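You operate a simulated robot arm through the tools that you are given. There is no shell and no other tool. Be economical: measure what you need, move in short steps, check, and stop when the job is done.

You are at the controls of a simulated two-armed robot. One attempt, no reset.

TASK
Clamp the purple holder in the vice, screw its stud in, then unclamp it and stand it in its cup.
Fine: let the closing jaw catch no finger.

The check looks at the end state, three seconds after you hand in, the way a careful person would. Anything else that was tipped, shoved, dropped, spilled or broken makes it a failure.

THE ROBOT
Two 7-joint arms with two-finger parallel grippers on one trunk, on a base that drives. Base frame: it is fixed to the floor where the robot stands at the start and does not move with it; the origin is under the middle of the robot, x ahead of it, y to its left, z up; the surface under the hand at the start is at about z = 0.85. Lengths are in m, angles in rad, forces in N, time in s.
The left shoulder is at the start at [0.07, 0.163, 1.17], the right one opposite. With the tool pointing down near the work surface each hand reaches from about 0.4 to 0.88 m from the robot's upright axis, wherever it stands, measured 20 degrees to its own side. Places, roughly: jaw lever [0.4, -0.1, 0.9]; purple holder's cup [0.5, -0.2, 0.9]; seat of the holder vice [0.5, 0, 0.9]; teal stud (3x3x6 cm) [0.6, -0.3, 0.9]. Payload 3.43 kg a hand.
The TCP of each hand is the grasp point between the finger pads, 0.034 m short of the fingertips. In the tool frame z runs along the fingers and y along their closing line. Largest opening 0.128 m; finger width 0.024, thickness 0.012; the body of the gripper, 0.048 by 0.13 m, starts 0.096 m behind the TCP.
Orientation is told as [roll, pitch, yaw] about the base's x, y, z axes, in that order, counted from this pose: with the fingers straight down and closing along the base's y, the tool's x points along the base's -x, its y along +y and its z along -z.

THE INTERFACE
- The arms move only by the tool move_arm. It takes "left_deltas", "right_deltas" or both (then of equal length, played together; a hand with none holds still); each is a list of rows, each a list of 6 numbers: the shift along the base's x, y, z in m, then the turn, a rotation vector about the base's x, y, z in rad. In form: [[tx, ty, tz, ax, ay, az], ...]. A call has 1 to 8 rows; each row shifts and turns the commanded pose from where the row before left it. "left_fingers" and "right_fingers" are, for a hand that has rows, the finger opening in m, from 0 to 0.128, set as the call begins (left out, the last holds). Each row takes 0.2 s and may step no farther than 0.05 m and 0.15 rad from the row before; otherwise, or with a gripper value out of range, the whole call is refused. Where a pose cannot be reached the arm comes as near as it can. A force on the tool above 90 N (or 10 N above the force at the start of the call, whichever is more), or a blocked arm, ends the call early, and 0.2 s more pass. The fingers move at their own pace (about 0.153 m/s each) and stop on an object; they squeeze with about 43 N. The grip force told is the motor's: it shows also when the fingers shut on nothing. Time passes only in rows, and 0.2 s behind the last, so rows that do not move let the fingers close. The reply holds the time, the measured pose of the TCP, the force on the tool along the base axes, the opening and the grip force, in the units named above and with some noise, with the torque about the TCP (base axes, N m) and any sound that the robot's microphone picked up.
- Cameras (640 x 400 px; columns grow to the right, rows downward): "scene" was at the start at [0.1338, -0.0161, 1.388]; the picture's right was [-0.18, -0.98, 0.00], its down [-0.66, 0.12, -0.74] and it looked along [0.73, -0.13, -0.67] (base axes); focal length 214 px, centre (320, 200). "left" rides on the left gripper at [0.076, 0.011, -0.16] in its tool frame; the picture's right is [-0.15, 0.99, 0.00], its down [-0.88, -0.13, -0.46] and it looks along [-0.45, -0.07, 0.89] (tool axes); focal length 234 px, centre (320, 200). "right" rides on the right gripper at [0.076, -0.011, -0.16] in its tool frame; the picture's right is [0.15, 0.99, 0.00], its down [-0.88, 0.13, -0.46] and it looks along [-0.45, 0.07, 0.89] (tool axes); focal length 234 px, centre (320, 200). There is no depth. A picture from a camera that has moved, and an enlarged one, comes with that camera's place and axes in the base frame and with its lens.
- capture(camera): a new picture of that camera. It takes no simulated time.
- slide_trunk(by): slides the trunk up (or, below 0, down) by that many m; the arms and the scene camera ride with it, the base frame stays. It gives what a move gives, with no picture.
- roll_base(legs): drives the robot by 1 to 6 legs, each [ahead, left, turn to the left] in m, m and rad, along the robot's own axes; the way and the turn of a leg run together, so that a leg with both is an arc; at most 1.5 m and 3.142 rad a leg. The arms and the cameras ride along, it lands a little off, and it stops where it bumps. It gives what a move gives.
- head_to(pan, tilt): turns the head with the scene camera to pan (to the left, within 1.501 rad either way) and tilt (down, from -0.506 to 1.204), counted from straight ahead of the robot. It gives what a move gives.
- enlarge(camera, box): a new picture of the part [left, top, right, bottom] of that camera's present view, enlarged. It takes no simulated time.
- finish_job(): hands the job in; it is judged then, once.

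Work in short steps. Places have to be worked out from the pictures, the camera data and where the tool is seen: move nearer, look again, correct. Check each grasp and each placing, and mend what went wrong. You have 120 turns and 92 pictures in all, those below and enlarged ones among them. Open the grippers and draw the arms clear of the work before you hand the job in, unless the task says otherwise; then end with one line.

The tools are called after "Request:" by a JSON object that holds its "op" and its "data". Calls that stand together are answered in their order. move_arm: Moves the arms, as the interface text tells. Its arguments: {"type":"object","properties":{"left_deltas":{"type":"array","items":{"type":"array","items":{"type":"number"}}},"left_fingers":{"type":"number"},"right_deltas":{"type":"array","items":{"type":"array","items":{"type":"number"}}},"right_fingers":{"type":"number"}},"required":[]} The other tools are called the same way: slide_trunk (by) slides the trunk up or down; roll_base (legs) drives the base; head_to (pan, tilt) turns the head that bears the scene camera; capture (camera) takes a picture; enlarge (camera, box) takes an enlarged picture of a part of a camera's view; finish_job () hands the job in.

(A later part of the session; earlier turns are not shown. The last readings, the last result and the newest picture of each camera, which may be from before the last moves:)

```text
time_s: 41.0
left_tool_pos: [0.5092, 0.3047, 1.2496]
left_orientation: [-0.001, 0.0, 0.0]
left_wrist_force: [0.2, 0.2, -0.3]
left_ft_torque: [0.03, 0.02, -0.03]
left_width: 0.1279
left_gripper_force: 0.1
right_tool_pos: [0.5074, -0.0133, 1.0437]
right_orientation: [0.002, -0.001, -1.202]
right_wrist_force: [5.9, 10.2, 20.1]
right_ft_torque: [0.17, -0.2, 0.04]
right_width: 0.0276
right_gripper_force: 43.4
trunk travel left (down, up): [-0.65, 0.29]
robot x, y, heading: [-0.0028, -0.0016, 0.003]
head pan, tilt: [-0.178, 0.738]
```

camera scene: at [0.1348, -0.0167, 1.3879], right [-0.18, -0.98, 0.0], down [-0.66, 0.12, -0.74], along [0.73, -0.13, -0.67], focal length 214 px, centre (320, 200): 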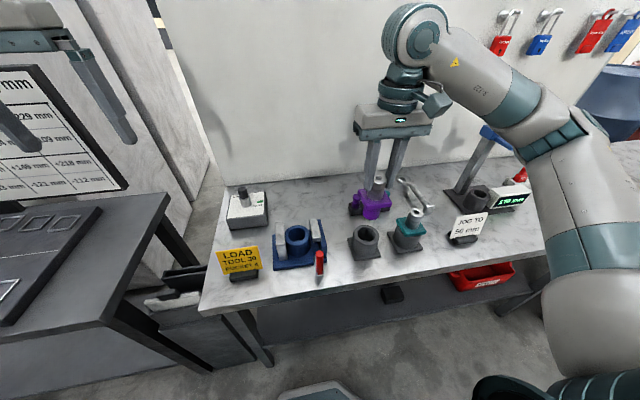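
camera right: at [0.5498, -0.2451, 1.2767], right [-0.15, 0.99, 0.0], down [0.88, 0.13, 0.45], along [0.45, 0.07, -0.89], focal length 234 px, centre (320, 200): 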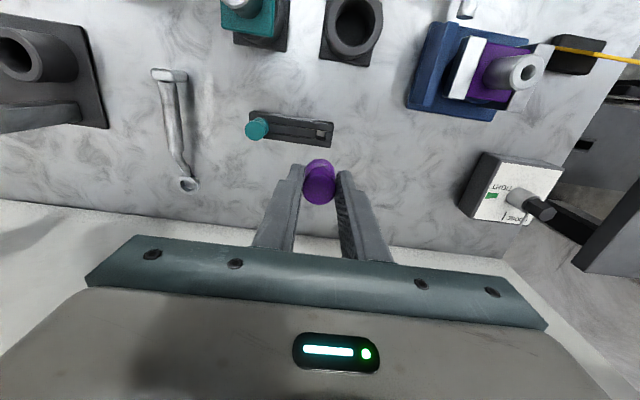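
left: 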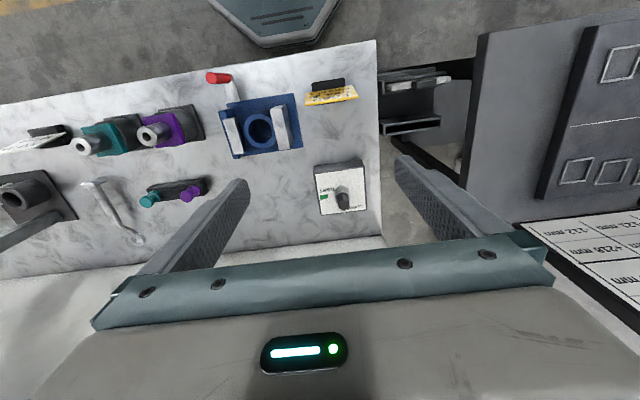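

Side load +y/+x remains; shift and look at the progress.

Request:
{"op": "move_arm", "data": {"right_deltas": [[0.0006, 0.001, 0.0005, 0, 0, 0], [0, 0, 0, 0, 0, 0]]}}

Request:
{"op": "enlarge", "data": {"camera": "scene", "box": [285, 195, 320, 230]}}

```text
time_s: 41.5
left_tool_pos: [0.5101, 0.3044, 1.2497]
left_orientation: [-0.002, -0.001, 0.0]
left_wrist_force: [0.2, 0.3, -0.6]
left_ft_torque: [0.01, 0.01, -0.01]
left_width: 0.128
left_gripper_force: 0.1
right_tool_pos: [0.5067, -0.0146, 1.0426]
right_orientation: [0.002, -0.002, -1.199]
right_wrist_force: [1.5, 6.2, 16.5]
right_ft_torque: [0.02, -0.04, -0.01]
right_width: 0.0272
right_gripper_force: 42.4
trunk travel left (down, up): [-0.65, 0.29]
robot x, y, heading: [0.0039, -0.0036, 0.003]
head pan, tilt: [-0.178, 0.738]
```

```text
11.43 times, centred on (302, 212) of scene
camera zoom: at [0.1325, -0.015, 1.3882], right [-0.18, -0.98, 0.0], down [-0.66, 0.12, -0.74], along [0.73, -0.13, -0.67], focal length 2451 px, centre (520, 57)
```

zoom: 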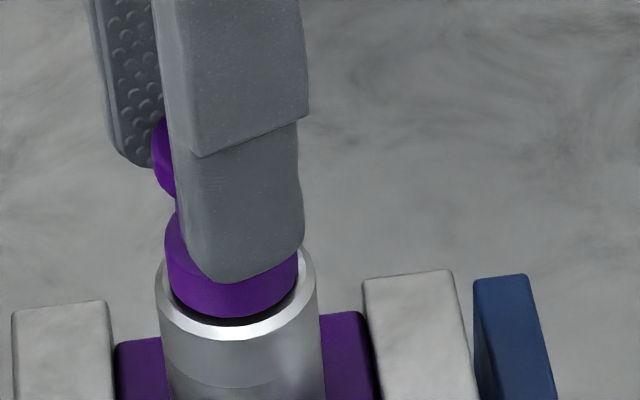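

The disc is sinking (~1.4 mm during the last stroke), so the thread is taking. Continue clockwise to about -2.4 rad.

Request:
{"op": "move_arm", "data": {"right_deltas": [[0.0006, 0.0008, -0.0002, 0, 0, -0.15], [0.0007, 0.0003, -0.0002, 0, 0, -0.15], [0.0007, 0, -0.0002, 0, 0, -0.15], [0.0007, -0.0001, -0.0002, 0, 0, -0.15], [0.0006, -0.0002, -0.0002, 0, 0, -0.15], [0.0006, -0.0003, -0.0002, 0, 0, -0.15], [0.0005, -0.0004, -0.0002, 0, 0, -0.15], [0.0005, -0.0005, -0.0002, 0, 0, -0.15]]}}

```text
time_s: 43.4
left_tool_pos: [0.5093, 0.3029, 1.251]
left_orientation: [-0.001, -0.001, -0.001]
left_wrist_force: [0.2, 0.1, -0.1]
left_ft_torque: [-0.01, 0.01, -0.03]
left_width: 0.1281
left_gripper_force: 0.0
right_tool_pos: [0.5112, -0.0139, 1.0428]
right_orientation: [0.002, 0.002, -2.402]
right_wrist_force: [3.1, -2.9, 21.3]
right_ft_torque: [-0.2, 0.02, 0.0]
right_width: 0.0272
right_gripper_force: 43.2
trunk travel left (down, up): [-0.65, 0.29]
robot x, y, heading: [-0.0013, -0.0018, -0.002]
head pan, tilt: [-0.178, 0.738]
```

Request:
{"op": "enlarge", "data": {"camera": "scene", "box": [285, 195, 320, 230]}}

```text
11.43 times, centred on (302, 212) of scene
camera zoom: at [0.1324, -0.0164, 1.3883], right [-0.18, -0.98, 0.0], down [-0.66, 0.12, -0.74], along [0.73, -0.13, -0.67], focal length 2451 px, centre (520, 57)
```

zoom: 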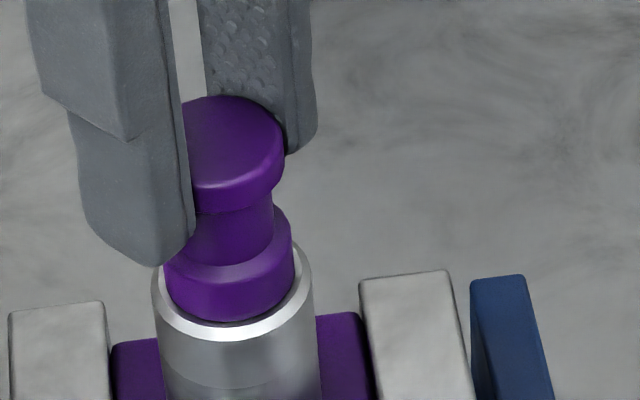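

Nearly down (~1.5 mm left). Regrip: open, recentre on the stud, and wind back counter-clockwise.

Request:
{"op": "move_arm", "data": {"right_deltas": [[0, 0, 0.001, 0, 0, 0], [0, 0, 0, 0, 0, 0]], "right_fingers": 0.055}}

Request:
{"op": "move_arm", "data": {"right_deltas": [[-0.0032, -0.0036, 0.001, 0, 0, 0.15], [0, 0, 0, 0, 0, 0.15], [0, 0, 0, 0, 0, 0.15], [0, 0, 0, 0, 0, 0.15], [0, 0, 0, 0, 0, 0.15], [0, 0, 0, 0, 0, 0.15], [0, 0, 0, 0, 0, 0.15], [0, 0, 0, 0, 0, 0.15]]}}

Request:
{"op": "move_arm", "data": {"right_deltas": [[0, 0, 0, 0, 0, 0.15], [0, 0, 0, 0, 0, 0.15], [0, 0, 0, 0, 0, 0.15], [0, 0, 0, 0, 0, 0.15], [0, 0, 0, 0, 0, 0.15], [0, 0, 0, 0, 0, 0.15], [0, 0, 0, 0, 0, 0.15], [0, 0, 0, 0, 0, 0.15]]}}

Request:
{"op": "enlarge", "data": {"camera": "right", "box": [270, 120, 370, 220]}}

Request:
{"op": "enlarge", "data": {"camera": "scene", "box": [285, 195, 320, 230]}}

```text
time_s: 44.0
left_tool_pos: [0.5109, 0.3038, 1.2496]
left_orientation: [-0.001, -0.001, -0.001]
left_wrist_force: [-0.7, -0.3, 0.1]
left_ft_torque: [-0.01, 0.0, -0.01]
left_width: 0.1279
left_gripper_force: 0.1
right_tool_pos: [0.5113, -0.0149, 1.0416]
right_orientation: [0.001, -0.001, -2.399]
right_wrist_force: [-0.5, -0.9, 0.0]
right_ft_torque: [0.02, -0.02, -0.01]
right_width: 0.0551
right_gripper_force: 0.1
trunk travel left (down, up): [-0.65, 0.29]
robot x, y, heading: [-0.0013, -0.0023, 0.004]
head pan, tilt: [-0.178, 0.738]
```

```text
time_s: 45.8
left_tool_pos: [0.5113, 0.3047, 1.2483]
left_orientation: [-0.001, 0.001, -0.001]
left_wrist_force: [-0.4, -1.1, 0.0]
left_ft_torque: [0.0, -0.01, 0.02]
left_width: 0.1281
left_gripper_force: 0.1
right_tool_pos: [0.5091, -0.0191, 1.0428]
right_orientation: [0.002, 0.0, -1.196]
right_wrist_force: [-0.2, -0.1, 0.5]
right_ft_torque: [-0.03, 0.02, -0.01]
right_width: 0.0551
right_gripper_force: 0.1
trunk travel left (down, up): [-0.65, 0.29]
robot x, y, heading: [-0.0013, 0.0008, -0.001]
head pan, tilt: [-0.178, 0.738]
```

```text
time_s: 47.5
left_tool_pos: [0.5107, 0.3034, 1.2493]
left_orientation: [0.0, -0.001, -0.002]
left_wrist_force: [-0.3, -0.9, 0.9]
left_ft_torque: [0.0, 0.03, -0.02]
left_width: 0.1281
left_gripper_force: 0.0
right_tool_pos: [0.5094, -0.017, 1.0422]
right_orientation: [0.001, 0.0, 0.003]
right_wrist_force: [0.9, 0.5, 0.2]
right_ft_torque: [-0.03, -0.04, -0.02]
right_width: 0.055
right_gripper_force: 0.0
trunk travel left (down, up): [-0.65, 0.29]
robot x, y, heading: [-0.0024, -0.0048, -0.003]
head pan, tilt: [-0.178, 0.738]
```

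```text
4.00 times, centred on (320, 170) of right
camera zoom: at [0.434, -0.0314, 1.2029], right [-0.15, 0.99, 0.0], down [0.88, 0.13, 0.46], along [0.45, 0.07, -0.89], focal length 937 px, centre (320, 320)
```

zoom: 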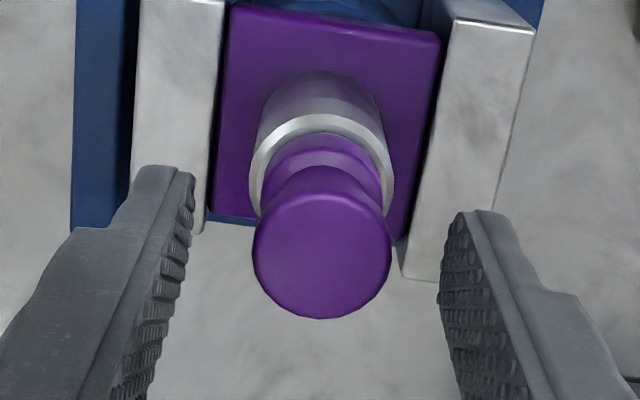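

```text
11.43 times, centred on (302, 212) of scene
camera zoom: at [0.1338, -0.0161, 1.388], right [-0.18, -0.98, 0.0], down [-0.66, 0.12, -0.74], along [0.73, -0.13, -0.67], focal length 2451 px, centre (520, 57)
```

zoom: 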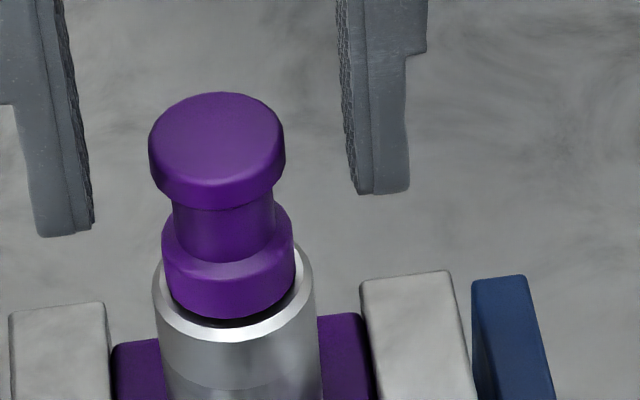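

The stud stands upright in the bore, ~1.6 mm to go; its axis is ≈4 mm nearer than the TCP. Recentre, wind to +1.2 rad, and grip.

Request:
{"op": "move_arm", "data": {"right_deltas": [[-0.0038, 0.0005, 0, 0, 0, 0.15], [0, 0, 0, 0, 0, 0.15], [0, 0, 0, 0, 0, 0.15], [0, 0, 0, 0, 0, 0.15], [0, 0, 0, 0, 0, 0.15], [0, 0, 0, 0, 0, 0.15], [0, 0, 0, 0, 0, 0.15], [0, 0, 0, 0, 0, 0.15]]}}

Request:
{"op": "enlarge", "data": {"camera": "right", "box": [270, 120, 370, 220]}}

```text
time_s: 49.4
left_tool_pos: [0.511, 0.3046, 1.2497]
left_orientation: [0.0, 0.001, 0.003]
left_wrist_force: [-1.5, -1.3, -0.2]
left_ft_torque: [0.04, -0.01, -0.03]
left_width: 0.1278
left_gripper_force: 0.1
right_tool_pos: [0.5067, -0.0169, 1.0421]
right_orientation: [0.003, -0.001, 1.2]
right_wrist_force: [0.2, -0.3, -0.3]
right_ft_torque: [-0.02, 0.0, 0.01]
right_width: 0.0551
right_gripper_force: 0.0
trunk travel left (down, up): [-0.65, 0.29]
robot x, y, heading: [-0.0017, -0.0001, 0.0]
head pan, tilt: [-0.178, 0.738]
```

```text
4.00 times, centred on (320, 170) of right
camera zoom: at [0.489, -0.0942, 1.2029], right [-0.98, 0.22, 0.0], down [0.2, 0.87, 0.46], along [0.1, 0.44, -0.89], focal length 937 px, centre (320, 320)
```

zoom: 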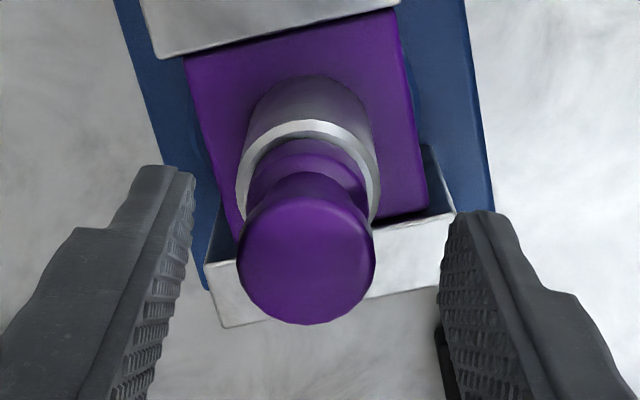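

Solving both yaw views: stud axis ≈ (0.509,-0.0163), head ~8 mm lower in the grip than before. Recentre, lower 4 mm, close.

Request:
{"op": "move_arm", "data": {"right_deltas": [[0.0023, 0.0007, -0.004, 0, 0, 0], [0, 0, 0, 0, 0, 0]]}}

Request:
{"op": "move_arm", "data": {"right_deltas": [[0, 0, 0, 0, 0, 0], [0, 0, 0, 0, 0, 0], [0, 0, 0, 0, 0, 0]], "right_fingers": 0.0}}

```text
time_s: 50.0
left_tool_pos: [0.5126, 0.3033, 1.2489]
left_orientation: [-0.001, 0.002, -0.002]
left_wrist_force: [-0.2, -0.4, 0.0]
left_ft_torque: [-0.03, -0.01, 0.0]
left_width: 0.1279
left_gripper_force: 0.1
right_tool_pos: [0.5077, -0.0168, 1.0386]
right_orientation: [0.002, 0.0, 1.199]
right_wrist_force: [-0.4, 0.3, 0.4]
right_ft_torque: [0.01, -0.03, -0.02]
right_width: 0.0549
right_gripper_force: 0.1
trunk travel left (down, up): [-0.65, 0.29]
robot x, y, heading: [0.0009, -0.0019, 0.003]
head pan, tilt: [-0.178, 0.738]
```

```text
time_s: 50.8
left_tool_pos: [0.5117, 0.303, 1.2484]
left_orientation: [0.0, 0.0, 0.0]
left_wrist_force: [0.9, -0.4, -1.1]
left_ft_torque: [0.01, -0.03, -0.01]
left_width: 0.1279
left_gripper_force: 0.1
right_tool_pos: [0.508, -0.0174, 1.0377]
right_orientation: [0.002, 0.001, 1.199]
right_wrist_force: [2.5, -1.0, 0.9]
right_ft_torque: [-0.04, -0.1, -0.01]
right_width: 0.0273
right_gripper_force: 43.2
trunk travel left (down, up): [-0.65, 0.29]
robot x, y, heading: [0.0006, -0.0023, 0.002]
head pan, tilt: [-0.178, 0.738]
```

Gripped with little side load. Turn clockwise about this axis with a light feed.

Request:
{"op": "move_arm", "data": {"right_deltas": [[0, 0, -0.0003, 0, 0, -0.15], [0, 0, -0.0003, 0, 0, -0.15], [0, 0, -0.0003, 0, 0, -0.15], [0, 0, -0.0003, 0, 0, -0.15], [0, 0, -0.0003, 0, 0, -0.15], [0, 0, -0.0003, 0, 0, -0.15], [0, 0, -0.0003, 0, 0, -0.15], [0, 0, -0.0003, 0, 0, -0.15]]}}

Request:
{"op": "move_arm", "data": {"right_deltas": [[0, 0, -0.0001, 0, 0, -0.15], [0, 0, -0.0001, 0, 0, -0.15], [0, 0, -0.0001, 0, 0, -0.15], [0, 0, -0.0001, 0, 0, -0.15], [0, 0, -0.0001, 0, 0, -0.15], [0, 0, -0.0001, 0, 0, -0.15], [0, 0, -0.0001, 0, 0, -0.15], [0, 0, -0.0001, 0, 0, -0.15]]}}

Request:
{"op": "enlarge", "data": {"camera": "scene", "box": [285, 195, 320, 230]}}

```text
time_s: 52.5
left_tool_pos: [0.5123, 0.3029, 1.2494]
left_orientation: [-0.001, -0.001, 0.0]
left_wrist_force: [-0.5, 0.6, 0.5]
left_ft_torque: [0.03, 0.01, 0.01]
left_width: 0.1278
left_gripper_force: 0.0
right_tool_pos: [0.5087, -0.0178, 1.0362]
right_orientation: [0.002, -0.001, -0.004]
right_wrist_force: [12.0, -5.5, 17.1]
right_ft_torque: [-0.07, -0.37, -0.02]
right_width: 0.0273
right_gripper_force: 43.0
trunk travel left (down, up): [-0.65, 0.29]
robot x, y, heading: [-0.002, -0.0001, -0.0]
head pan, tilt: [-0.178, 0.738]
```

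```text
time_s: 54.4
left_tool_pos: [0.5111, 0.301, 1.2498]
left_orientation: [0.001, 0.0, 0.0]
left_wrist_force: [0.0, -0.5, 0.2]
left_ft_torque: [0.04, -0.02, 0.01]
left_width: 0.128
left_gripper_force: 0.0
right_tool_pos: [0.5077, -0.0184, 1.0371]
right_orientation: [0.001, 0.002, -1.203]
right_wrist_force: [18.7, -8.8, 37.5]
right_ft_torque: [-0.18, -0.44, 0.1]
right_width: 0.0273
right_gripper_force: 43.2
trunk travel left (down, up): [-0.65, 0.29]
robot x, y, heading: [0.0011, -0.0008, 0.003]
head pan, tilt: [-0.178, 0.738]
```

```text
11.43 times, centred on (302, 212) of scene
camera zoom: at [0.1334, -0.0177, 1.3882], right [-0.18, -0.98, 0.0], down [-0.66, 0.12, -0.74], along [0.73, -0.13, -0.67], focal length 2451 px, centre (520, 57)
```

zoom: 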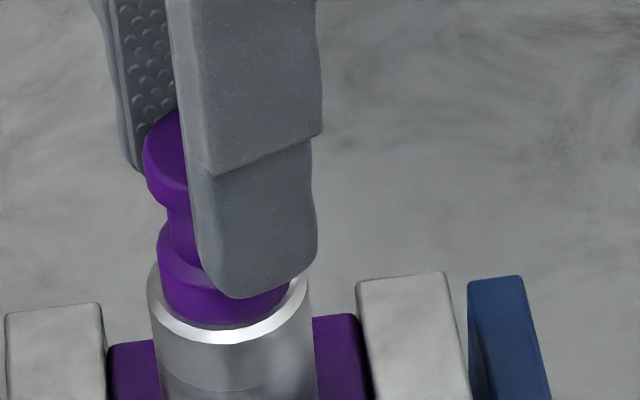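

Disc nearly flush (gap 16 px ≈ seated), axial load rising. Relieve side/axial load and keep turning to feel for tightness.

Request:
{"op": "move_arm", "data": {"right_deltas": [[0.0015, -0.0007, 0.0012, 0, 0, 0], [0, 0, 0, 0, 0, -0.15], [0, 0, 0, 0, 0, -0.15], [0, 0, 0, 0, 0, -0.15], [0, 0, 0, 0, 0, -0.15], [0, 0, 0, 0, 0, -0.15], [0, 0, 0, 0, 0, -0.15], [0, 0, 0, 0, 0, -0.15]]}}

Request:
{"op": "enlarge", "data": {"camera": "scene", "box": [285, 195, 320, 230]}}

```text
time_s: 56.1
left_tool_pos: [0.5103, 0.3038, 1.2489]
left_orientation: [-0.001, 0.0, 0.0]
left_wrist_force: [0.2, 0.2, -0.3]
left_ft_torque: [-0.03, 0.0, 0.03]
left_width: 0.128
left_gripper_force: 0.0
right_tool_pos: [0.5081, -0.0185, 1.036]
right_orientation: [0.0, -0.001, -2.25]
right_wrist_force: [-4.3, -1.2, -0.9]
right_ft_torque: [-0.09, 0.18, 0.9]
right_width: 0.0274
right_gripper_force: 43.4
trunk travel left (down, up): [-0.65, 0.29]
robot x, y, heading: [-0.0003, 0.0027, -0.0]
head pan, tilt: [-0.178, 0.738]
```

```text
11.43 times, centred on (302, 212) of scene
camera zoom: at [0.1331, -0.016, 1.3879], right [-0.18, -0.98, 0.0], down [-0.66, 0.12, -0.74], along [0.73, -0.13, -0.67], focal length 2451 px, centre (520, 57)
```

zoom: 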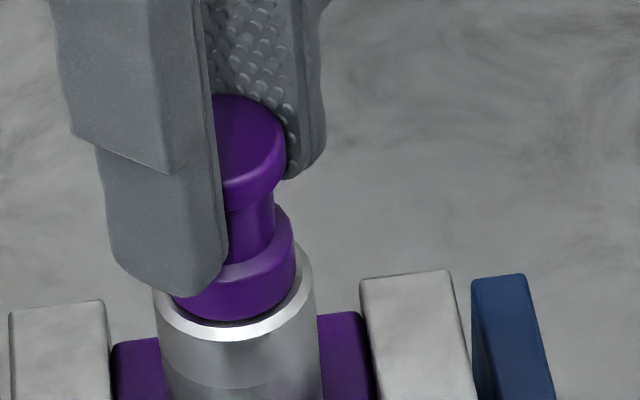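

Now 0.9 N·m of resisting torque: either tight or the thread biting. Turn a little more to tell.

Request:
{"op": "move_arm", "data": {"right_deltas": [[0.0004, 0, 0, 0, 0, -0.1], [0, 0, 0, 0, 0, -0.1], [0, 0, 0, 0, 0, -0.1], [0, 0, 0, 0, 0, 0]]}}

```text
time_s: 57.1
left_tool_pos: [0.5116, 0.3036, 1.249]
left_orientation: [0.002, 0.0, 0.0]
left_wrist_force: [-0.7, -0.3, 0.3]
left_ft_torque: [0.01, -0.02, -0.01]
left_width: 0.1281
left_gripper_force: 0.0
right_tool_pos: [0.5085, -0.0177, 1.0379]
right_orientation: [0.002, -0.001, -2.55]
right_wrist_force: [-6.8, 2.4, -3.9]
right_ft_torque: [0.01, 0.15, 0.83]
right_width: 0.0277
right_gripper_force: 43.1
trunk travel left (down, up): [-0.65, 0.29]
robot x, y, heading: [0.0003, -0.0012, -0.001]
head pan, tilt: [-0.178, 0.738]
```

Torque plateaus ~0.85. Release, and look at the seat of the disc from two sides.

Request:
{"op": "move_arm", "data": {"right_deltas": [[0, 0, 0, 0, 0, 0], [0, 0, 0.002, 0, 0, 0]], "right_fingers": 0.055}}

Request:
{"op": "enlarge", "data": {"camera": "scene", "box": [290, 200, 315, 230]}}

Request:
{"op": "enlarge", "data": {"camera": "left", "box": [120, 100, 190, 170]}}

```text
time_s: 57.8
left_tool_pos: [0.5112, 0.3038, 1.2486]
left_orientation: [-0.001, 0.0, 0.0]
left_wrist_force: [0.1, -0.2, 0.7]
left_ft_torque: [0.0, -0.01, 0.01]
left_width: 0.1281
left_gripper_force: 0.0
right_tool_pos: [0.5092, -0.0176, 1.0385]
right_orientation: [0.003, 0.001, -2.549]
right_wrist_force: [-0.2, 0.6, 0.3]
right_ft_torque: [0.0, 0.0, 0.03]
right_width: 0.0549
right_gripper_force: 0.2
trunk travel left (down, up): [-0.65, 0.29]
robot x, y, heading: [0.0026, -0.0036, -0.002]
head pan, tilt: [-0.178, 0.738]
```

```text
13.33 times, centred on (302, 215) of scene
camera zoom: at [0.1336, -0.0159, 1.3881], right [-0.18, -0.98, 0.0], down [-0.66, 0.12, -0.74], along [0.73, -0.13, -0.67], focal length 2860 px, centre (553, 0)
```

zoom: 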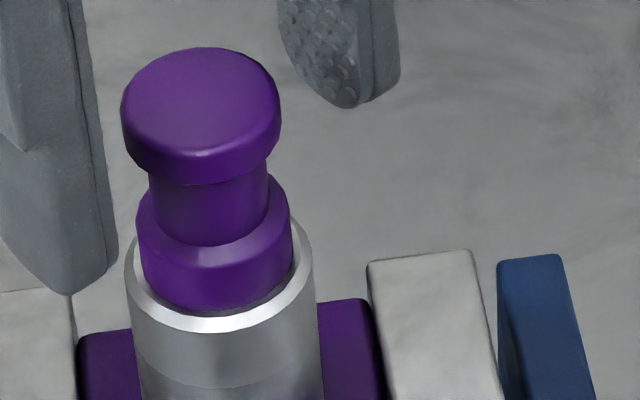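

```text
5.71 times, centred on (155, 135) of left
camera zoom: at [0.4346, 0.3147, 1.4086], right [0.15, 0.99, 0.0], down [0.88, -0.13, 0.46], along [0.45, -0.07, -0.89], focal length 1338 px, centre (1263, 571)
```

zoom: 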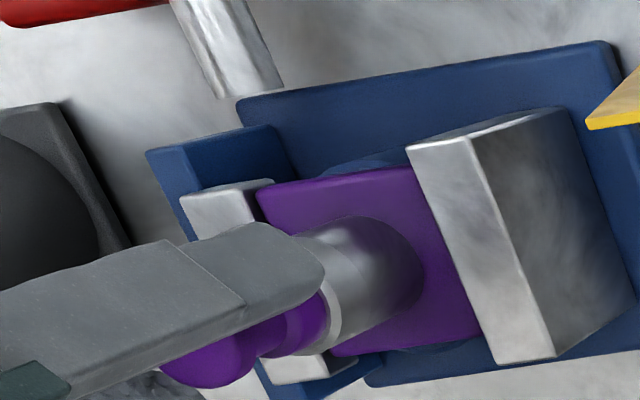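

It looks flush and centred. To confirm tightness, I rewind to yaw ~0, regrip and torque again.

Request:
{"op": "move_arm", "data": {"right_deltas": [[0, 0, 0, 0, 0, 0.15], [0, 0, 0, 0, 0, 0.15], [0, 0, 0, 0, 0, 0.15], [0, 0, 0, 0, 0, 0.15], [0, 0, 0, 0, 0, 0.15], [0, 0, 0, 0, 0, 0.15], [0, 0, 0, 0, 0, 0.15], [0, 0, 0, 0, 0, 0.15]]}}

Request:
{"op": "move_arm", "data": {"right_deltas": [[0, 0, 0, 0, 0, 0.15], [0, 0, 0, 0, 0, 0.15], [0, 0, 0, 0, 0, 0.15], [0, 0, 0, 0, 0, 0.15], [0, 0, 0, 0, 0, 0.15], [0, 0, 0, 0, 0, 0.15], [0, 0, 0, 0, 0, 0.15], [0, 0, 0, 0, 0, 0.15]]}}

Request:
{"op": "enlarge", "data": {"camera": "right", "box": [270, 120, 370, 220]}}

```text
time_s: 59.5
left_tool_pos: [0.5113, 0.3042, 1.2492]
left_orientation: [0.0, 0.001, 0.001]
left_wrist_force: [-0.2, 0.2, 0.2]
left_ft_torque: [0.02, -0.06, -0.01]
left_width: 0.1282
left_gripper_force: 0.0
right_tool_pos: [0.5099, -0.0178, 1.0373]
right_orientation: [0.0, 0.001, -1.347]
right_wrist_force: [-0.5, 0.5, -0.7]
right_ft_torque: [0.0, 0.03, 0.03]
right_width: 0.055
right_gripper_force: 0.2
trunk travel left (down, up): [-0.65, 0.29]
robot x, y, heading: [-0.0043, -0.0022, -0.002]
head pan, tilt: [-0.178, 0.738]
```

```text
time_s: 61.4
left_tool_pos: [0.5109, 0.3046, 1.2496]
left_orientation: [0.001, 0.001, -0.001]
left_wrist_force: [-0.8, -0.1, 0.2]
left_ft_torque: [0.0, 0.01, -0.01]
left_width: 0.1281
left_gripper_force: 0.1
right_tool_pos: [0.5095, -0.0177, 1.0381]
right_orientation: [0.0, -0.001, -0.147]
right_wrist_force: [0.0, -0.8, -0.6]
right_ft_torque: [0.0, -0.01, 0.03]
right_width: 0.0551
right_gripper_force: 0.0
trunk travel left (down, up): [-0.65, 0.29]
robot x, y, heading: [0.0008, 0.0002, -0.002]
head pan, tilt: [-0.178, 0.738]
```

```text
4.00 times, centred on (320, 170) of right
camera zoom: at [0.4333, -0.0197, 1.1988], right [0.0, 1.0, 0.0], down [0.89, 0.0, 0.46], along [0.46, 0.0, -0.89], focal length 937 px, centre (320, 320)
```

zoom: 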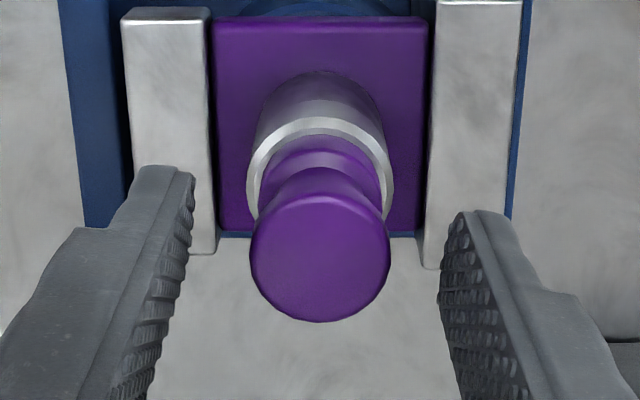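

Well centred. Grip and turn clockwise again, watching torque.

Request:
{"op": "move_arm", "data": {"right_deltas": [[0, 0, 0, 0, 0, 0], [0, 0, 0, 0, 0, 0], [0, 0, 0, 0, 0, 0]], "right_fingers": 0.0}}

Request:
{"op": "move_arm", "data": {"right_deltas": [[0, 0, 0, 0, 0, -0.1], [0, 0, 0, 0, 0, -0.1], [0, 0, 0, 0, 0, 0]]}}

Request:
{"op": "move_arm", "data": {"right_deltas": [[0, 0, 0, 0, 0, -0.15], [0, 0, 0, 0, 0, -0.15], [0, 0, 0, 0, 0, -0.15], [0, 0, 0, 0, 0, -0.15], [0, 0, 0, 0, 0, -0.15], [0, 0, 0, 0, 0, -0.15], [0, 0, 0, 0, 0, 0]]}}

```text
time_s: 62.1
left_tool_pos: [0.5112, 0.3038, 1.2485]
left_orientation: [-0.001, -0.001, -0.001]
left_wrist_force: [1.0, -0.2, 0.2]
left_ft_torque: [0.0, 0.03, -0.01]
left_width: 0.1281
left_gripper_force: 0.1
right_tool_pos: [0.5091, -0.0171, 1.0389]
right_orientation: [0.0, 0.0, -0.151]
right_wrist_force: [-0.3, -0.5, -0.7]
right_ft_torque: [-0.03, 0.0, 0.02]
right_width: 0.0273
right_gripper_force: 42.9
trunk travel left (down, up): [-0.65, 0.29]
robot x, y, heading: [0.0007, -0.004, 0.001]
head pan, tilt: [-0.178, 0.738]
```

```text
time_s: 63.0
left_tool_pos: [0.5109, 0.3028, 1.2492]
left_orientation: [-0.001, 0.0, 0.0]
left_wrist_force: [-0.2, 0.4, 0.1]
left_ft_torque: [0.0, 0.03, 0.02]
left_width: 0.1281
left_gripper_force: 0.1
right_tool_pos: [0.5103, -0.0181, 1.0396]
right_orientation: [0.002, 0.0, -0.351]
right_wrist_force: [0.9, -4.1, 0.1]
right_ft_torque: [-0.11, -0.06, 0.85]
right_width: 0.0275
right_gripper_force: 43.3
trunk travel left (down, up): [-0.65, 0.29]
robot x, y, heading: [-0.0023, 0.0002, -0.003]
head pan, tilt: [-0.178, 0.738]
```

```text
time_s: 64.5
left_tool_pos: [0.5098, 0.3026, 1.2499]
left_orientation: [-0.001, -0.001, 0.0]
left_wrist_force: [-0.2, -0.7, 0.4]
left_ft_torque: [-0.01, 0.01, -0.02]
left_width: 0.1281
left_gripper_force: 0.0
right_tool_pos: [0.509, -0.0178, 1.0388]
right_orientation: [0.003, 0.001, -1.252]
right_wrist_force: [-6.8, -6.6, 0.5]
right_ft_torque: [-0.18, 0.18, 0.81]
right_width: 0.0273
right_gripper_force: 43.0
trunk travel left (down, up): [-0.65, 0.29]
robot x, y, heading: [0.002, 0.001, -0.0]
head pan, tilt: [-0.178, 0.738]
```

Torque rises at once to 0.85 and holds with no further feed: stud is tight. Release, rise clear and turn to yaw -π/2 for gripping the lever bar.

Request:
{"op": "move_arm", "data": {"right_deltas": [[0, 0, 0, 0, 0, 0], [0, 0, 0, 0, 0, 0]], "right_fingers": 0.06}}

Request:
{"op": "move_arm", "data": {"right_deltas": [[0, 0, 0.03, 0, 0, 0], [0, 0, 0.04, 0, 0, 0], [0, 0, 0.02, 0, 0, -0.106], [-0.025, -0.03, 0.0, 0, 0, -0.106], [-0.025, -0.03, 0, 0, 0, -0.107], [-0.025, -0.03, 0, 0, 0, 0], [-0.025, -0.017, 0, 0, 0, 0], [0, 0, 0, 0, 0, 0]]}}

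Request:
{"op": "enlarge", "data": {"camera": "scene", "box": [265, 170, 385, 290]}}

```text
time_s: 65.2
left_tool_pos: [0.5113, 0.3035, 1.249]
left_orientation: [0.0, 0.0, 0.0]
left_wrist_force: [1.3, -0.4, 0.3]
left_ft_torque: [-0.02, 0.0, -0.01]
left_width: 0.128
left_gripper_force: 0.0
right_tool_pos: [0.509, -0.017, 1.0395]
right_orientation: [0.0, 0.0, -1.249]
right_wrist_force: [1.3, 0.0, 0.0]
right_ft_torque: [0.02, 0.0, -0.06]
right_width: 0.06
right_gripper_force: 0.1
trunk travel left (down, up): [-0.65, 0.29]
robot x, y, heading: [-0.0007, -0.0032, 0.002]
head pan, tilt: [-0.178, 0.738]
```

```text
time_s: 67.0
left_tool_pos: [0.5109, 0.3042, 1.2481]
left_orientation: [0.0, 0.0, 0.002]
left_wrist_force: [0.1, -0.4, 0.1]
left_ft_torque: [0.01, 0.02, 0.06]
left_width: 0.1281
left_gripper_force: 0.0
right_tool_pos: [0.4119, -0.1233, 1.1295]
right_orientation: [0.001, 0.001, -1.569]
right_wrist_force: [-0.3, 0.2, -0.5]
right_ft_torque: [-0.02, 0.0, -0.03]
right_width: 0.0599
right_gripper_force: 0.1
trunk travel left (down, up): [-0.65, 0.29]
robot x, y, heading: [0.0052, -0.0004, 0.003]
head pan, tilt: [-0.178, 0.738]
```

```text
3.33 times, centred on (325, 230) of scene
camera zoom: at [0.1343, -0.0154, 1.388], right [-0.18, -0.98, 0.0], down [-0.66, 0.12, -0.74], along [0.73, -0.13, -0.67], focal length 715 px, centre (303, 100)
```

zoom: 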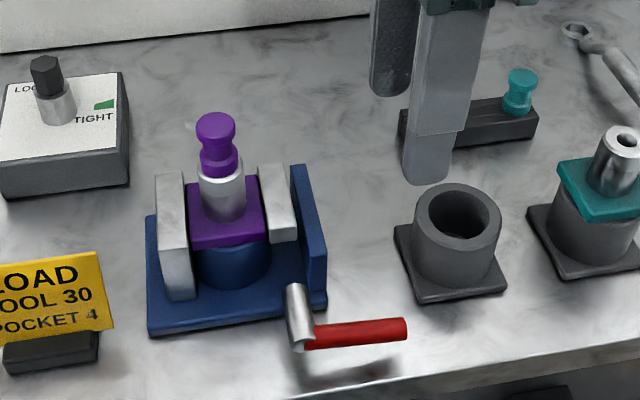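

Stud is in nicely. Descend over the red bar at (0.4045,-0.122).

Request:
{"op": "move_arm", "data": {"right_deltas": [[-0.007, 0.001, -0.045, 0, 0, 0], [0, 0, -0.045, 0, 0, 0], [0, 0, -0.045, 0, 0, 0], [0, 0, -0.03, 0, 0, 0], [0, 0, 0, 0, 0, 0]]}}

Request:
{"op": "enlarge", "data": {"camera": "right", "box": [220, 80, 420, 230]}}

```text
time_s: 68.2
left_tool_pos: [0.511, 0.304, 1.2487]
left_orientation: [0.001, 0.0, 0.001]
left_wrist_force: [-0.1, -0.1, -0.4]
left_ft_torque: [0.0, 0.01, 0.03]
left_width: 0.1281
left_gripper_force: 0.2
right_tool_pos: [0.4025, -0.1231, 0.9647]
right_orientation: [0.002, 0.001, -1.568]
right_wrist_force: [0.1, 0.5, 0.0]
right_ft_torque: [0.02, -0.04, 0.02]
right_width: 0.0602
right_gripper_force: 0.0
trunk travel left (down, up): [-0.65, 0.29]
robot x, y, heading: [0.0016, -0.0024, -0.006]
head pan, tilt: [-0.178, 0.738]
```

```text
2.67 times, centred on (320, 155) of right
camera zoom: at [0.3914, -0.0502, 1.1253], right [0.99, 0.15, 0.0], down [0.13, -0.88, 0.46], along [0.07, -0.45, -0.89], focal length 624 px, centre (320, 320)
```

zoom: 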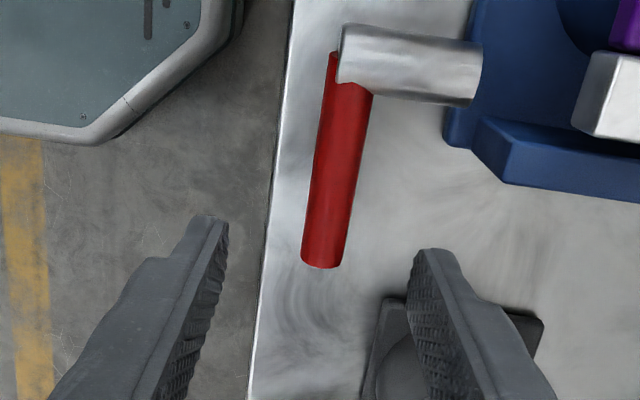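

Bar at x=0.405, end y≈-0.143. Go down, then close.

Request:
{"op": "move_arm", "data": {"right_deltas": [[0.002, 0, -0.03, 0, 0, 0], [0, 0, -0.026, 0, 0, 0], [0, 0, 0, 0, 0, 0]]}}

Request:
{"op": "move_arm", "data": {"right_deltas": [[0, 0, 0, 0, 0, 0], [0, 0, 0, 0, 0, 0], [0, 0, 0, 0, 0, 0]], "right_fingers": 0.0}}

```text
time_s: 69.0
left_tool_pos: [0.5119, 0.3034, 1.2495]
left_orientation: [0.001, 0.0, 0.0]
left_wrist_force: [-0.2, -0.8, -0.3]
left_ft_torque: [-0.01, -0.03, -0.02]
left_width: 0.128
left_gripper_force: 0.1
right_tool_pos: [0.4056, -0.1244, 0.9082]
right_orientation: [0.002, 0.0, -1.569]
right_wrist_force: [-0.5, 0.1, -0.6]
right_ft_torque: [0.0, 0.02, 0.01]
right_width: 0.0603
right_gripper_force: 0.0
trunk travel left (down, up): [-0.65, 0.29]
robot x, y, heading: [0.0003, 0.0037, -0.003]
head pan, tilt: [-0.178, 0.738]
```

```text
time_s: 69.8
left_tool_pos: [0.5126, 0.3035, 1.2489]
left_orientation: [0.001, 0.0, 0.0]
left_wrist_force: [0.3, 0.8, 0.8]
left_ft_torque: [0.03, -0.01, 0.01]
left_width: 0.1281
left_gripper_force: 0.0
right_tool_pos: [0.4053, -0.1251, 0.9076]
right_orientation: [0.002, 0.001, -1.569]
right_wrist_force: [8.6, -1.8, 3.4]
right_ft_torque: [-0.02, -0.25, -0.15]
right_width: 0.0176
right_gripper_force: 44.9
trunk travel left (down, up): [-0.65, 0.29]
robot x, y, heading: [-0.0007, -0.0026, -0.002]
head pan, tilt: [-0.178, 0.738]
```

Bar gripped (17.6 mm). Swing it up along its arc, first third.

Request:
{"op": "move_arm", "data": {"right_deltas": [[0.001, 0.0006, 0.008, 0, 0, 0], [0, 0.0015, 0.008, 0, 0, 0], [0, 0.0026, 0.008, 0, 0, 0], [0, 0.0036, 0.007, 0, 0, 0], [0, 0, 0, 0, 0, 0]]}}

```text
time_s: 71.0
left_tool_pos: [0.512, 0.2993, 1.2484]
left_orientation: [0.003, -0.001, 0.001]
left_wrist_force: [0.6, 0.1, -0.1]
left_ft_torque: [0.03, 0.0, -0.01]
left_width: 0.1279
left_gripper_force: 0.0
right_tool_pos: [0.4055, -0.1184, 0.9388]
right_orientation: [0.0, 0.0, -1.568]
right_wrist_force: [-1.4, -22.5, -14.0]
right_ft_torque: [-1.58, 0.07, -0.07]
right_width: 0.0176
right_gripper_force: 44.5
trunk travel left (down, up): [-0.65, 0.29]
robot x, y, heading: [-0.0004, 0.0022, -0.003]
head pan, tilt: [-0.178, 0.738]
```

The lever is coming up with friction in the grip. Continue the arc.

Request:
{"op": "move_arm", "data": {"right_deltas": [[0, 0.004, 0.007, 0, 0, 0], [0, 0.005, 0.006, 0, 0, 0], [0, 0.006, 0.005, 0, 0, 0], [0, 0.007, 0.004, 0, 0, 0], [0, 0, 0, 0, 0, 0]]}}

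Request:
{"op": "enlarge", "data": {"camera": "scene", "box": [265, 170, 385, 290]}}

```text
time_s: 72.2
left_tool_pos: [0.5115, 0.3079, 1.2498]
left_orientation: [-0.002, 0.0, 0.003]
left_wrist_force: [-0.9, 0.5, -0.7]
left_ft_torque: [-0.02, 0.0, 0.0]
left_width: 0.1279
left_gripper_force: 0.0
right_tool_pos: [0.4057, -0.0874, 0.9622]
right_orientation: [0.0, 0.005, -1.566]
right_wrist_force: [0.2, 0.0, -0.5]
right_ft_torque: [0.01, 0.0, 0.02]
right_width: 0.0
right_gripper_force: 33.2
trunk travel left (down, up): [-0.65, 0.29]
robot x, y, heading: [0.0007, -0.0004, -0.003]
head pan, tilt: [-0.178, 0.738]
```

```text
3.33 times, centred on (325, 230) of scene
camera zoom: at [0.1343, -0.0128, 1.3879], right [-0.18, -0.98, 0.0], down [-0.66, 0.12, -0.74], along [0.73, -0.13, -0.67], focal length 715 px, centre (303, 100)
```

zoom: 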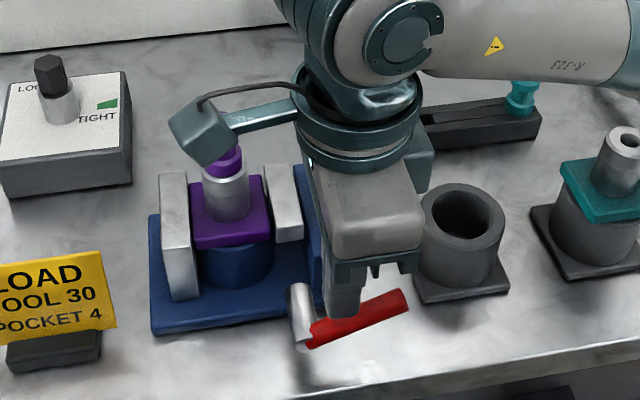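

The grip slid off; the lever stays ~25° up. Pushing its end sideways (+y) with closed fingers will raise it easily. Move around to its far side.

Request:
{"op": "move_arm", "data": {"right_deltas": [[0, 0, 0.04, 0, 0, 0], [0, -0.03, 0.02, 0, 0, 0], [0, -0.04, 0, 0, 0, 0], [0, -0.032, 0, 0, 0, 0], [0, 0, -0.045, 0, 0, 0], [0, 0, -0.045, 0, 0, 0], [0, 0, -0.007, 0, 0, 0], [0, 0, 0, 0, 0, 0]]}}

Request:
{"op": "move_arm", "data": {"right_deltas": [[0, 0.012, 0, 0, 0, 0], [0, 0.012, 0, 0, 0, 0], [0, 0.012, 0, 0, 0, 0], [0, 0.01, 0, 0, 0, 0], [0, 0, 0, 0, 0, 0]]}}

Request:
{"op": "enlarge", "data": {"camera": "scene", "box": [265, 170, 385, 290]}}

```text
time_s: 74.0
left_tool_pos: [0.511, 0.3038, 1.2481]
left_orientation: [-0.001, -0.001, 0.001]
left_wrist_force: [0.4, -0.2, -0.1]
left_ft_torque: [0.02, 0.02, -0.03]
left_width: 0.1282
left_gripper_force: 0.0
right_tool_pos: [0.4062, -0.1961, 0.9231]
right_orientation: [0.002, 0.0, -1.568]
right_wrist_force: [0.4, 0.3, 0.0]
right_ft_torque: [-0.01, 0.0, 0.01]
right_width: 0.0003
right_gripper_force: 33.0
trunk travel left (down, up): [-0.65, 0.29]
robot x, y, heading: [-0.0023, 0.001, -0.001]
head pan, tilt: [-0.178, 0.738]
```

```text
time_s: 75.2
left_tool_pos: [0.5104, 0.2961, 1.2508]
left_orientation: [0.004, 0.0, -0.002]
left_wrist_force: [-0.2, 0.3, -0.1]
left_ft_torque: [0.01, 0.01, -0.04]
left_width: 0.1281
left_gripper_force: 0.1
right_tool_pos: [0.405, -0.157, 0.9231]
right_orientation: [0.003, -0.004, -1.573]
right_wrist_force: [2.7, -45.0, 18.9]
right_ft_torque: [0.24, 0.32, -0.07]
right_width: 0.0
right_gripper_force: 32.9
trunk travel left (down, up): [-0.65, 0.29]
robot x, y, heading: [0.0004, 0.0045, 0.002]
head pan, tilt: [-0.178, 0.738]
```

```text
3.33 times, centred on (325, 230) of scene
camera zoom: at [0.1325, -0.0224, 1.3883], right [-0.18, -0.98, 0.0], down [-0.66, 0.12, -0.74], along [0.73, -0.13, -0.67], focal length 715 px, centre (303, 100)
```

zoom: 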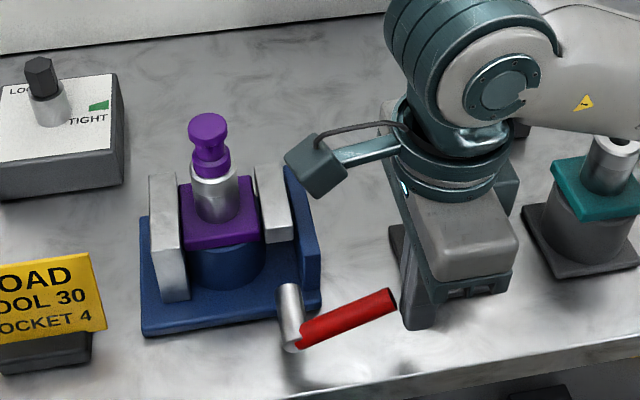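

Too axial; it only loads the lever. Back off and regrip the bar deeper from above instead.

Request:
{"op": "move_arm", "data": {"right_deltas": [[0, -0.02, 0, 0, 0, 0], [0, -0.005, 0.04, 0, 0, 0], [0, 0, 0.045, 0, 0, 0], [0, 0.03, 0.01, 0, 0, 0], [0, 0.032, 0, 0, 0, 0], [0, 0, 0, 0, 0, 0]], "right_fingers": 0.05}}

Request:
{"op": "enlarge", "data": {"camera": "right", "box": [220, 80, 420, 230]}}

```text
time_s: 76.5
left_tool_pos: [0.51, 0.3022, 1.2492]
left_orientation: [0.0, 0.0, -0.001]
left_wrist_force: [0.1, -1.2, 0.1]
left_ft_torque: [0.0, 0.01, -0.01]
left_width: 0.1282
left_gripper_force: 0.0
right_tool_pos: [0.4057, -0.1132, 1.0184]
right_orientation: [0.0, 0.002, -1.57]
right_wrist_force: [0.1, -0.5, -0.6]
right_ft_torque: [0.02, 0.0, 0.02]
right_width: 0.0498
right_gripper_force: 0.0
trunk travel left (down, up): [-0.65, 0.29]
robot x, y, heading: [0.0013, -0.0001, -0.0]
head pan, tilt: [-0.178, 0.738]
```

```text
2.67 times, centred on (320, 155) of right
camera zoom: at [0.3936, -0.0395, 1.1783], right [0.99, 0.15, 0.0], down [0.13, -0.88, 0.45], along [0.07, -0.45, -0.89], focal length 624 px, centre (320, 320)
```

zoom: 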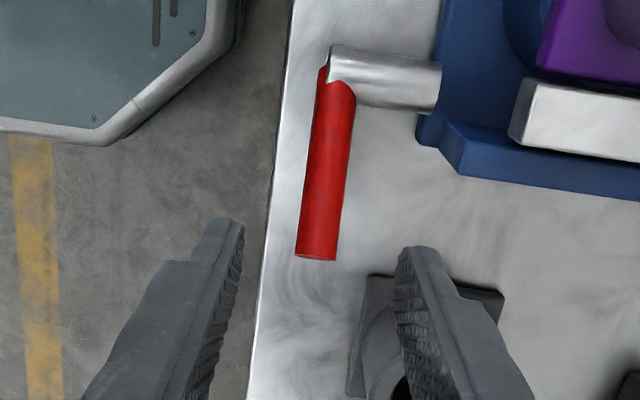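

Bar is below the fingers; descend .104 deep over it and close.

Request:
{"op": "move_arm", "data": {"right_deltas": [[0.0005, -0.005, -0.04, 0, 0, 0], [0, 0, -0.04, 0, 0, 0], [0, 0, -0.024, 0, 0, 0], [0, 0, 0, 0, 0, 0]]}}

Request:
{"op": "move_arm", "data": {"right_deltas": [[0, 0, 0, 0, 0, 0], [0, 0, 0, 0, 0, 0], [0, 0, 0, 0, 0, 0]], "right_fingers": 0.0}}

Request:
{"op": "move_arm", "data": {"right_deltas": [[0, 0.0035, 0.006, 0, 0, 0], [0, 0.004, 0.006, 0, 0, 0], [0, 0.0045, 0.005, 0, 0, 0], [0, 0.005, 0.005, 0, 0, 0]]}}

```text
time_s: 77.5
left_tool_pos: [0.5123, 0.3042, 1.2497]
left_orientation: [0.0, 0.002, 0.0]
left_wrist_force: [-0.7, 0.8, 0.3]
left_ft_torque: [-0.02, -0.02, -0.02]
left_width: 0.128
left_gripper_force: 0.0
right_tool_pos: [0.4062, -0.1164, 0.9136]
right_orientation: [0.003, 0.0, -1.57]
right_wrist_force: [-0.7, 0.0, 1.0]
right_ft_torque: [0.01, -0.01, 0.01]
right_width: 0.0501
right_gripper_force: 0.0
trunk travel left (down, up): [-0.65, 0.29]
robot x, y, heading: [-0.0014, 0.0046, 0.002]
head pan, tilt: [-0.178, 0.738]
```

```text
time_s: 78.3
left_tool_pos: [0.5107, 0.3048, 1.2492]
left_orientation: [0.0, 0.0, 0.001]
left_wrist_force: [0.4, -0.2, 0.1]
left_ft_torque: [0.0, 0.05, 0.04]
left_width: 0.1279
left_gripper_force: 0.0
right_tool_pos: [0.4059, -0.1186, 0.9139]
right_orientation: [0.001, 0.001, -1.569]
right_wrist_force: [1.5, 1.5, -2.6]
right_ft_torque: [-0.09, -0.12, -0.15]
right_width: 0.0178
right_gripper_force: 44.4
trunk travel left (down, up): [-0.65, 0.29]
robot x, y, heading: [-0.0047, 0.0036, -0.001]
head pan, tilt: [-0.178, 0.738]
```

```text
time_s: 79.3
left_tool_pos: [0.5108, 0.3014, 1.2495]
left_orientation: [0.001, 0.0, 0.0]
left_wrist_force: [-1.2, 0.4, -0.7]
left_ft_torque: [0.01, -0.02, -0.01]
left_width: 0.128
left_gripper_force: 0.0
right_tool_pos: [0.406, -0.1033, 0.9359]
right_orientation: [-0.001, 0.001, -1.568]
right_wrist_force: [-6.4, -17.4, -16.8]
right_ft_torque: [-1.26, -0.03, -0.11]
right_width: 0.018
right_gripper_force: 44.8
trunk travel left (down, up): [-0.65, 0.29]
robot x, y, heading: [0.0016, 0.0001, 0.006]
head pan, tilt: [-0.178, 0.738]
```

Still gripped, lever at ~50°. Continue to vertical.

Request:
{"op": "move_arm", "data": {"right_deltas": [[0, 0.005, 0.003, 0, 0, 0], [0, 0.005, 0.0025, 0, 0, 0], [0, 0.005, 0.0025, 0, 0, 0], [0, 0.005, 0.002, 0, 0, 0], [0, 0.0055, 0.0015, 0, 0, 0], [0, 0.0055, 0.001, 0, 0, 0], [0, 0.0055, 0.0005, 0, 0, 0], [0, 0, 0, 0, 0, 0]]}}

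Request:
{"op": "enlarge", "data": {"camera": "scene", "box": [265, 170, 385, 290]}}

```text
time_s: 81.2
left_tool_pos: [0.5098, 0.2999, 1.2512]
left_orientation: [0.002, -0.002, 0.001]
left_wrist_force: [0.1, -0.6, -0.2]
left_ft_torque: [0.0, 0.0, -0.02]
left_width: 0.1283
left_gripper_force: 0.1
right_tool_pos: [0.4065, -0.0676, 0.9498]
right_orientation: [0.003, 0.002, -1.57]
right_wrist_force: [-6.5, -29.5, 8.2]
right_ft_torque: [-1.58, 0.46, 0.02]
right_width: 0.0176
right_gripper_force: 45.6
trunk travel left (down, up): [-0.65, 0.29]
robot x, y, heading: [0.0002, -0.0039, 0.002]
head pan, tilt: [-0.178, 0.738]
```

```text
3.33 times, centred on (325, 230) of scene
camera zoom: at [0.1322, -0.0203, 1.3883], right [-0.18, -0.98, 0.0], down [-0.66, 0.12, -0.74], along [0.73, -0.13, -0.67], focal length 715 px, centre (303, 100)
```

zoom: 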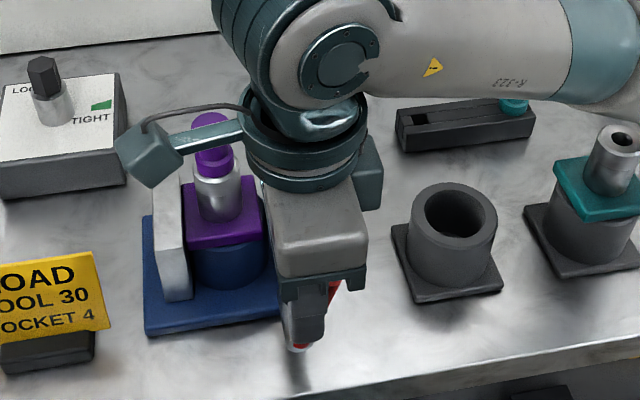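

Nearly upright; push a little more in +y.

Request:
{"op": "move_arm", "data": {"right_deltas": [[0, 0.004, 0, 0, 0, 0], [0, 0.004, 0, 0, 0, 0], [0, 0.003, 0, 0, 0, 0], [0, 0, 0, 0, 0, 0]]}}

Request:
{"op": "move_arm", "data": {"right_deltas": [[0, 0, 0, 0, 0, 0], [0, 0, 0, 0, 0, 0]], "right_fingers": 0.05}}

Request:
{"op": "move_arm", "data": {"right_deltas": [[0, 0, 0.04, 0, 0, 0], [0, 0, 0.05, 0, 0, 0], [0, 0, 0.05, 0, 0, 0], [0, 0, 0.03, 0, 0, 0], [0, -0.05, 0, 0, 0, 0], [0, -0.05, 0, 0, 0, 0], [0, 0, 0, 0, 0, 0]]}}

Request:
{"op": "enlarge", "data": {"camera": "scene", "box": [265, 190, 345, 280]}}

```text
time_s: 82.2
left_tool_pos: [0.5104, 0.2987, 1.2515]
left_orientation: [0.005, -0.001, 0.002]
left_wrist_force: [0.2, -0.3, 0.6]
left_ft_torque: [0.02, -0.02, 0.0]
left_width: 0.1278
left_gripper_force: 0.0
right_tool_pos: [0.4059, -0.058, 0.9499]
right_orientation: [0.002, -0.001, -1.569]
right_wrist_force: [0.0, -33.2, 13.1]
right_ft_torque: [-1.86, 0.08, 0.0]
right_width: 0.0176
right_gripper_force: 45.2
trunk travel left (down, up): [-0.65, 0.29]
robot x, y, heading: [0.0015, -0.0014, -0.0]
head pan, tilt: [-0.178, 0.738]
```

```text
time_s: 82.8
left_tool_pos: [0.5106, 0.3035, 1.2501]
left_orientation: [0.001, -0.001, -0.001]
left_wrist_force: [0.4, -0.4, 0.2]
left_ft_torque: [0.04, -0.01, -0.02]
left_width: 0.1279
left_gripper_force: 0.0
right_tool_pos: [0.4071, -0.0529, 0.9489]
right_orientation: [0.0, 0.002, -1.57]
right_wrist_force: [-0.2, -0.2, 0.0]
right_ft_torque: [0.02, -0.01, 0.0]
right_width: 0.05
right_gripper_force: 0.1
trunk travel left (down, up): [-0.65, 0.29]
robot x, y, heading: [0.0012, 0.0006, 0.002]
head pan, tilt: [-0.178, 0.738]
```

```text
time_s: 84.3
left_tool_pos: [0.5122, 0.3058, 1.2472]
left_orientation: [-0.001, -0.002, 0.004]
left_wrist_force: [0.9, 0.7, 0.4]
left_ft_torque: [-0.01, -0.01, -0.01]
left_width: 0.1281
left_gripper_force: 0.0
right_tool_pos: [0.4085, -0.1498, 1.119]
right_orientation: [0.0, -0.002, -1.567]
right_wrist_force: [0.1, 1.1, 0.2]
right_ft_torque: [-0.03, 0.01, 0.0]
right_width: 0.0498
right_gripper_force: 0.1
trunk travel left (down, up): [-0.65, 0.29]
robot x, y, heading: [-0.0016, 0.0037, -0.002]
head pan, tilt: [-0.178, 0.738]
```

```text
4.44 times, centred on (305, 235) of scene
camera zoom: at [0.1343, -0.0138, 1.388], right [-0.18, -0.98, 0.0], down [-0.66, 0.12, -0.74], along [0.73, -0.13, -0.67], focal length 953 px, centre (387, 44)
```

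zoom: 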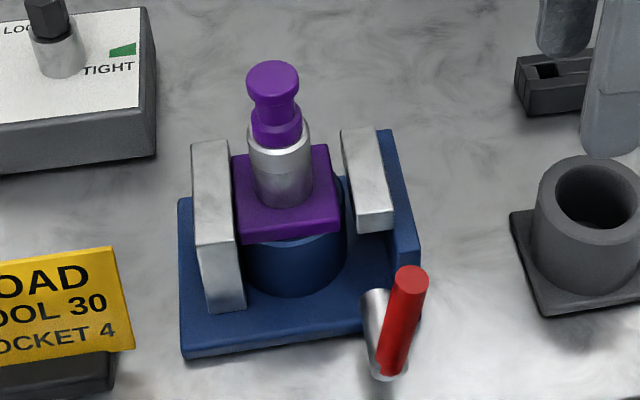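

Jaw is nearly fully back; lever leans ~15°. Nudge it fully upright with closed fingers from the -y side.

Request:
{"op": "move_arm", "data": {"right_deltas": [[-0.003, 0, -0.04, 0, 0, 0], [0, 0, -0.05, 0, 0, 0], [0, 0, -0.05, 0, 0, 0], [0, 0, -0.014, 0, 0, 0], [0, 0.012, 0, 0, 0, 0], [0, 0.012, 0, 0, 0, 0], [0, 0.01, 0, 0, 0, 0], [0, 0, 0, 0, 0, 0]], "right_fingers": 0.0}}

Request:
{"op": "move_arm", "data": {"right_deltas": [[0, 0.01, 0, 0, 0, 0], [0, 0.008, 0, 0, 0, 0], [0, 0.006, 0, 0, 0, 0], [0, 0.004, 0, 0, 0, 0], [0, 0.003, 0, 0, 0, 0]]}}

```text
time_s: 86.2
left_tool_pos: [0.5113, 0.3025, 1.2488]
left_orientation: [-0.001, 0.001, -0.001]
left_wrist_force: [0.2, 0.1, -0.1]
left_ft_torque: [0.0, 0.01, -0.01]
left_width: 0.128
left_gripper_force: 0.1
right_tool_pos: [0.4022, -0.1192, 0.9663]
right_orientation: [0.002, -0.001, -1.569]
right_wrist_force: [0.3, 0.4, 0.5]
right_ft_torque: [-0.02, 0.01, 0.0]
right_width: 0.0001
right_gripper_force: 32.8
trunk travel left (down, up): [-0.65, 0.29]
robot x, y, heading: [0.0003, 0.0014, -0.003]
head pan, tilt: [-0.178, 0.738]
```

```text
time_s: 87.3
left_tool_pos: [0.5117, 0.3028, 1.2491]
left_orientation: [0.0, 0.0, -0.002]
left_wrist_force: [-0.2, -1.2, -0.3]
left_ft_torque: [0.0, 0.02, 0.0]
left_width: 0.1282
left_gripper_force: 0.1
right_tool_pos: [0.4019, -0.0888, 0.9652]
right_orientation: [0.0, 0.001, -1.569]
right_wrist_force: [0.2, -1.5, 1.0]
right_ft_torque: [0.03, 0.01, 0.01]
right_width: 0.0001
right_gripper_force: 32.8
trunk travel left (down, up): [-0.65, 0.29]
robot x, y, heading: [0.003, -0.0033, -0.003]
head pan, tilt: [-0.178, 0.738]
```

Light force so far; push the remaining few mm until a stop.

Request:
{"op": "move_arm", "data": {"right_deltas": [[0, 0.003, 0, 0, 0, 0], [0, 0.003, 0, 0, 0, 0], [0, 0.002, 0, 0, 0, 0], [0, 0, 0, 0, 0, 0]]}}

```text
time_s: 88.3
left_tool_pos: [0.5107, 0.2983, 1.2507]
left_orientation: [0.003, -0.001, 0.0]
left_wrist_force: [0.9, -0.6, 0.7]
left_ft_torque: [0.01, 0.02, 0.01]
left_width: 0.1281
left_gripper_force: 0.0
right_tool_pos: [0.4032, -0.0831, 0.9666]
right_orientation: [0.004, -0.001, -1.571]
right_wrist_force: [-0.8, -28.0, 6.9]
right_ft_torque: [-0.91, 0.22, -0.04]
right_width: 0.0003
right_gripper_force: 32.5
trunk travel left (down, up): [-0.65, 0.29]
robot x, y, heading: [0.0002, 0.0025, 0.001]
head pan, tilt: [-0.178, 0.738]
```

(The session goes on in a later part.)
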